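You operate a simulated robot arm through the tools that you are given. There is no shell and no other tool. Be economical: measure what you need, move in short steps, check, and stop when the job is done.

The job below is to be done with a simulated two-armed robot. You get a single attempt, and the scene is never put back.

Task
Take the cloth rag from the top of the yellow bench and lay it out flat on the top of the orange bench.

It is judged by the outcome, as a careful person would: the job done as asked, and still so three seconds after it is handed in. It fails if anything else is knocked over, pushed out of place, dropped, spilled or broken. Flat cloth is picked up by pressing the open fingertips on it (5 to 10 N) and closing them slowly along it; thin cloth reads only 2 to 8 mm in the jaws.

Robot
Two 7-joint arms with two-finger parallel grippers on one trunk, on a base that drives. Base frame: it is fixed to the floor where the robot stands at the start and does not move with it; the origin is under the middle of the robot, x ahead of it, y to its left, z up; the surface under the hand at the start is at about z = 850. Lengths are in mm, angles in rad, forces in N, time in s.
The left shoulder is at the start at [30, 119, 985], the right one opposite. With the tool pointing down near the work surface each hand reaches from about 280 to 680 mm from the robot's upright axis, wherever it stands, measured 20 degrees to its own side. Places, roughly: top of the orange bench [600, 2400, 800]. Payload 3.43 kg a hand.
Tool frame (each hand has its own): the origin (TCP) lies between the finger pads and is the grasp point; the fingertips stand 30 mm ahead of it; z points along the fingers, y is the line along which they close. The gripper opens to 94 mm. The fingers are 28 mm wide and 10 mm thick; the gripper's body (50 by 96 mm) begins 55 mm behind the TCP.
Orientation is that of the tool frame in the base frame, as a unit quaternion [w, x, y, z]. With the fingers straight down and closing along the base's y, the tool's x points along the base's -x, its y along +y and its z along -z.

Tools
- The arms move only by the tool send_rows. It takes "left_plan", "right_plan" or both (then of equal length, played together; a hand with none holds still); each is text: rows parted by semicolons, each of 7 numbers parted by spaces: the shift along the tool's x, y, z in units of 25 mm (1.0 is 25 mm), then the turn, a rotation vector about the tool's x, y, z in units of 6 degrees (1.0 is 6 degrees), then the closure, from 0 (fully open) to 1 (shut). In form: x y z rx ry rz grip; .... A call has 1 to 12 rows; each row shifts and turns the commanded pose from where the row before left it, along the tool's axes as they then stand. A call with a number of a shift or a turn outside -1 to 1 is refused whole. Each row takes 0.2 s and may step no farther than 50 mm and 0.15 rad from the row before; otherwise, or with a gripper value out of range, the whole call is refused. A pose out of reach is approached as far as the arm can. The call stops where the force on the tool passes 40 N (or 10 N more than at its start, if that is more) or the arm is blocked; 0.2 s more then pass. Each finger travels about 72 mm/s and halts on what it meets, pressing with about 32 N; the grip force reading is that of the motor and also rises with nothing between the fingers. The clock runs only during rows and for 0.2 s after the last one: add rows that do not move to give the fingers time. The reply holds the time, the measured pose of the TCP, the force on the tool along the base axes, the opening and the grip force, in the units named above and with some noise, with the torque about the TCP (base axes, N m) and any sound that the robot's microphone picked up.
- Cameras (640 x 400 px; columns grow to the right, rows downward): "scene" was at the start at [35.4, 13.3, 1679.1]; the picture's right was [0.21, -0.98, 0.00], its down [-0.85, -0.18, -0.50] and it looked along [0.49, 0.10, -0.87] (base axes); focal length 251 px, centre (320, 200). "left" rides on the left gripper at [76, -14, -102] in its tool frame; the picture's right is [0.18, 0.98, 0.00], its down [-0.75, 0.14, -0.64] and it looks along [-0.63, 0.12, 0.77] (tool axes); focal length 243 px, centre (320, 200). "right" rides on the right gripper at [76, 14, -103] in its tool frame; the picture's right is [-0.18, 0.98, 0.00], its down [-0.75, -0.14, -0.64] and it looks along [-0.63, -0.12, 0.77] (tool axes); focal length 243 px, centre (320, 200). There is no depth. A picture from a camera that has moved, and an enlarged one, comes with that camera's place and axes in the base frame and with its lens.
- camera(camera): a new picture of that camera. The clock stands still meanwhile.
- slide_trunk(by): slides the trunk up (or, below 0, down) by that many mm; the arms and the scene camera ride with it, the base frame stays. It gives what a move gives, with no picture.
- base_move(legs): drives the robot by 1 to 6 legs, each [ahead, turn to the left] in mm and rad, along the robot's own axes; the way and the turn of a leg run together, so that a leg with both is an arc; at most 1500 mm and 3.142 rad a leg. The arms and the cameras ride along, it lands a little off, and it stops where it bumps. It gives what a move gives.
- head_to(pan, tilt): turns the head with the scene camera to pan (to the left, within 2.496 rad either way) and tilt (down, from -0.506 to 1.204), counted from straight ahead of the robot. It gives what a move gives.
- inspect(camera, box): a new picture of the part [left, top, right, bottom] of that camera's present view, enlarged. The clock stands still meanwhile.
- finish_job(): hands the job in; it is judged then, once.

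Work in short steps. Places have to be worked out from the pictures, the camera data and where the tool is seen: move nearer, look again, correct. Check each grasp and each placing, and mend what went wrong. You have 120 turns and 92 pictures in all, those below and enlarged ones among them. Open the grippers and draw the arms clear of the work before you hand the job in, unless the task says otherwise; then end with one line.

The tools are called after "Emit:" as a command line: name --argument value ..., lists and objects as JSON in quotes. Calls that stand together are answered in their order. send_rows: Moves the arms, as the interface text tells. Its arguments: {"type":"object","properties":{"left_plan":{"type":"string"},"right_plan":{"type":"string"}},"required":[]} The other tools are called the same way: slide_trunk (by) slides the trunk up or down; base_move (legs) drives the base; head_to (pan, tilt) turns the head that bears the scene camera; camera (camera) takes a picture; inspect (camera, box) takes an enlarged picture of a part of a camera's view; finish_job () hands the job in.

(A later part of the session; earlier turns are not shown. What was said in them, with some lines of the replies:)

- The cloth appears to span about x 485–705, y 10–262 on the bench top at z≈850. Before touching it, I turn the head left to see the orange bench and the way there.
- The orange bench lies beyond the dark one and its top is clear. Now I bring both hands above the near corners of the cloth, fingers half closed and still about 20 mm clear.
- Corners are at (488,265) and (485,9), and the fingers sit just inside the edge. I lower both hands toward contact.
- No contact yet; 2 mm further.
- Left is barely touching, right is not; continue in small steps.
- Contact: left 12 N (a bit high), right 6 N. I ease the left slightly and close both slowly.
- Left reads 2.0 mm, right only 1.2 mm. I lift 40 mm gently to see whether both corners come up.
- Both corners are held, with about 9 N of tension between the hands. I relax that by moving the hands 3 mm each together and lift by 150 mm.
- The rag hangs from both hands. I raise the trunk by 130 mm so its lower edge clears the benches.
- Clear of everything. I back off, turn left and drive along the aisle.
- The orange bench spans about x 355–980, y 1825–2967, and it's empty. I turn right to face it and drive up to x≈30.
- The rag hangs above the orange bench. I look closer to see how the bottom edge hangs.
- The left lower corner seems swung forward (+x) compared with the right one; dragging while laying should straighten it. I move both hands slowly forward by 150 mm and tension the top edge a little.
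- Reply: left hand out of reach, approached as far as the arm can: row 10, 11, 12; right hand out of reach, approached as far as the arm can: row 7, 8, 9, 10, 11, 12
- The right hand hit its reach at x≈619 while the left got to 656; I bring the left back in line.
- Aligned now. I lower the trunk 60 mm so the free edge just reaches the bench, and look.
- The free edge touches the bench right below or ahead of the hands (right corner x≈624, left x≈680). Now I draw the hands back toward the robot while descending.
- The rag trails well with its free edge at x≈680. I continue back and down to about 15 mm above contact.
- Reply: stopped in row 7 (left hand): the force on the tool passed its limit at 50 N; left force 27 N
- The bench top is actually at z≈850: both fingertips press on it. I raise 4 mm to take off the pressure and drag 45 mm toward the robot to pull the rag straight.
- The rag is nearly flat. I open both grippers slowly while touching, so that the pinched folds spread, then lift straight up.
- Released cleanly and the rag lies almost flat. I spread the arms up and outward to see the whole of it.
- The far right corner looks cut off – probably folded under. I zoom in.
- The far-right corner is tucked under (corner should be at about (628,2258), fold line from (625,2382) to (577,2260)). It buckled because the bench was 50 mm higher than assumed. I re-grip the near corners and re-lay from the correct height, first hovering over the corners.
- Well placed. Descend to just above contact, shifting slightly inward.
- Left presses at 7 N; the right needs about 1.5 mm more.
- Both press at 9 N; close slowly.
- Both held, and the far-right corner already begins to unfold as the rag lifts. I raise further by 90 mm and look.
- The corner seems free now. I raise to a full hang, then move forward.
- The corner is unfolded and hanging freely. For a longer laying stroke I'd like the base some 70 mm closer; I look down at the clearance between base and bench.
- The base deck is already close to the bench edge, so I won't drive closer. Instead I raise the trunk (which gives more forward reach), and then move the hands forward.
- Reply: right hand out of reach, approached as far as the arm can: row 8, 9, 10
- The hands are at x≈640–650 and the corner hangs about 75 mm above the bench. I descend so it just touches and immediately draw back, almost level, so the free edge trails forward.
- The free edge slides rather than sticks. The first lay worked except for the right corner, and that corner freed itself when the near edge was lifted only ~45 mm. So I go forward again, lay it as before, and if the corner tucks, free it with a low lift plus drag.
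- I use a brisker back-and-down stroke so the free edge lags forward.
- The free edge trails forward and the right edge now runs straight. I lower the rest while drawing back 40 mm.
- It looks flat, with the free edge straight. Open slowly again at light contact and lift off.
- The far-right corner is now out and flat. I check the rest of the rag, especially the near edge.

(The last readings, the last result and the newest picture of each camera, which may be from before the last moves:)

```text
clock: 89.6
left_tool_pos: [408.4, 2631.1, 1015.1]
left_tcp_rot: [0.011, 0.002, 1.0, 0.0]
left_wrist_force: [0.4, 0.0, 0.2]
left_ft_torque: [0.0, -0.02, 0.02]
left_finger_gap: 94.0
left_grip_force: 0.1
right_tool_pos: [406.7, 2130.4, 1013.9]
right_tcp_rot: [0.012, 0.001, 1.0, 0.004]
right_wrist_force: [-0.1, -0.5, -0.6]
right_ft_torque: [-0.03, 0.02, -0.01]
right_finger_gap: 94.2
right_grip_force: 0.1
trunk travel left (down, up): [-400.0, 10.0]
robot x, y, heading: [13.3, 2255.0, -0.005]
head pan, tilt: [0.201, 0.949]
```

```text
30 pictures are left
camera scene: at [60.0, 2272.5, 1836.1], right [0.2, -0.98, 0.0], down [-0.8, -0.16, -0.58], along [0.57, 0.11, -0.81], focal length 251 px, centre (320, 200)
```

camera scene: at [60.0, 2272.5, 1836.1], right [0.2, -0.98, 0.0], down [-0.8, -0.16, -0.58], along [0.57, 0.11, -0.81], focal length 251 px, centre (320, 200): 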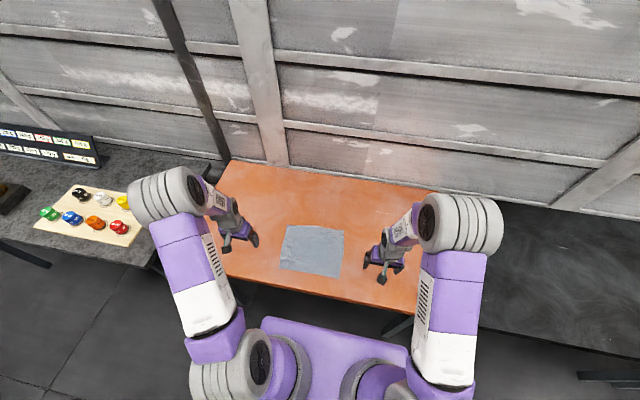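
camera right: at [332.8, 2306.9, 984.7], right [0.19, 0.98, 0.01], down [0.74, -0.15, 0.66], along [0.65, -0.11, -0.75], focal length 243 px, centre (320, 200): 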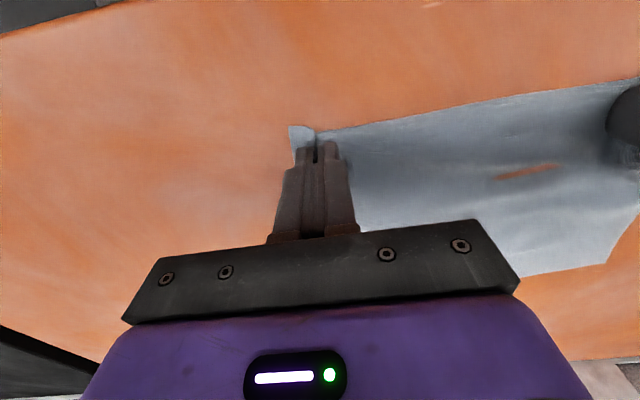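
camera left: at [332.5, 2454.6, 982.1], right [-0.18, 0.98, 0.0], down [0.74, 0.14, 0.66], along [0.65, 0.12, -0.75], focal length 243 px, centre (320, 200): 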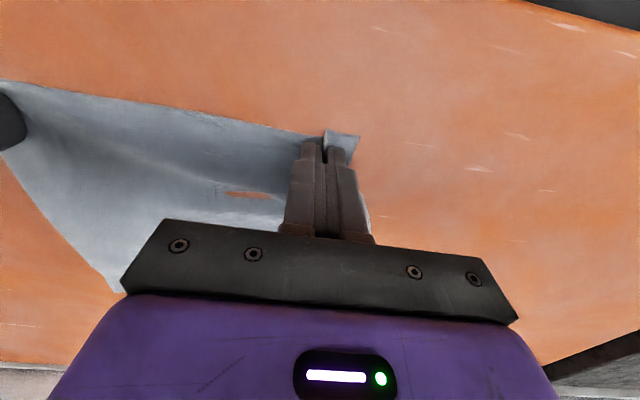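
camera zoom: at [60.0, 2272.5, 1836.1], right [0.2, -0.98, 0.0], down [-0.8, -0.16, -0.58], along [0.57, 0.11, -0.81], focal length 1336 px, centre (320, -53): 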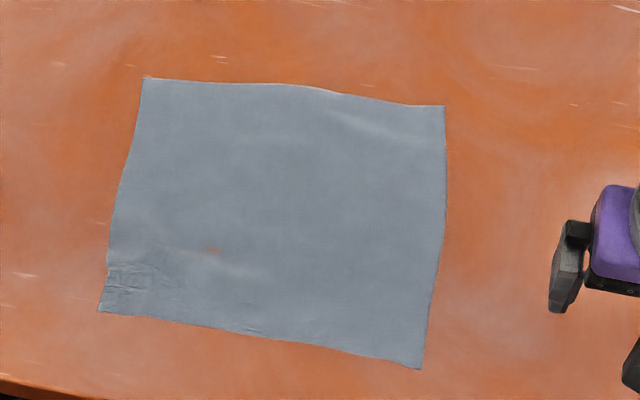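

The rag is spread as a full rectangle. One closer look at the slight wrinkle at the near-left corner.

Emit:
inspect --camera "scene" --box '[272, 245, 312, 275]'

Emit:
camera --camera "left"

```text
13.33 times, centred on (292, 260) of scene
camera zoom: at [60.0, 2272.5, 1836.1], right [0.2, -0.98, 0.0], down [-0.8, -0.16, -0.58], along [0.57, 0.11, -0.81], focal length 3341 px, centre (693, -600)
```

zoom: 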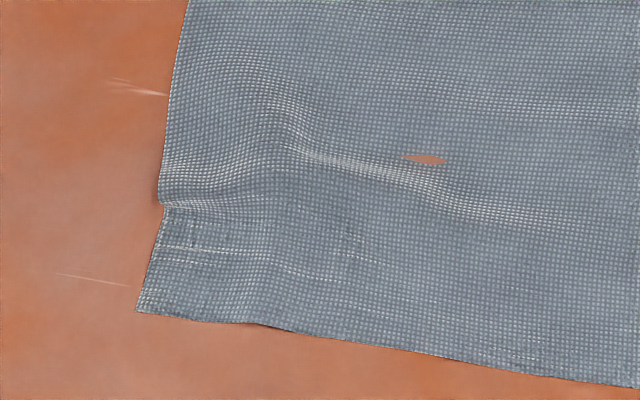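

```text
28 pictures are left
camera left: at [329.3, 2616.9, 1115.5], right [-0.18, 0.98, 0.0], down [0.74, 0.14, 0.66], along [0.65, 0.12, -0.75], focal length 243 px, centre (320, 200)
```

left: 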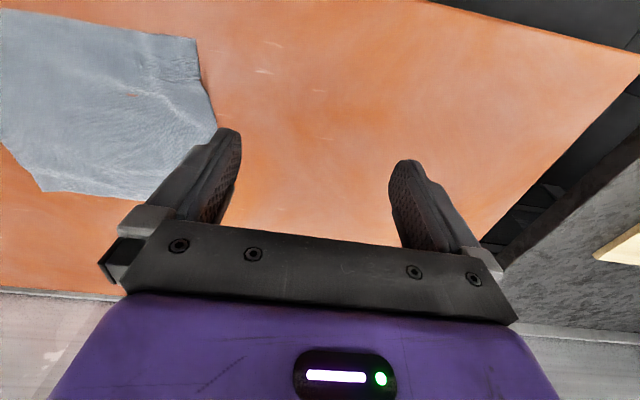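

Only faint ripples remain. The rag lies spread flat on the orange bench, the grippers are open, and the arms are clear beside and above it, so I hand the job in.

Emit:
finish_job

```text
The job is handed in.
```

The cloth rag is laid out flat on top of the orange bench, with all four corners spread and only faint ripples near the near-left corner. The first lay tucked one corner under, so I picked it up and laid it again. Nothing else looked disturbed, and the grippers are open and clear of it.
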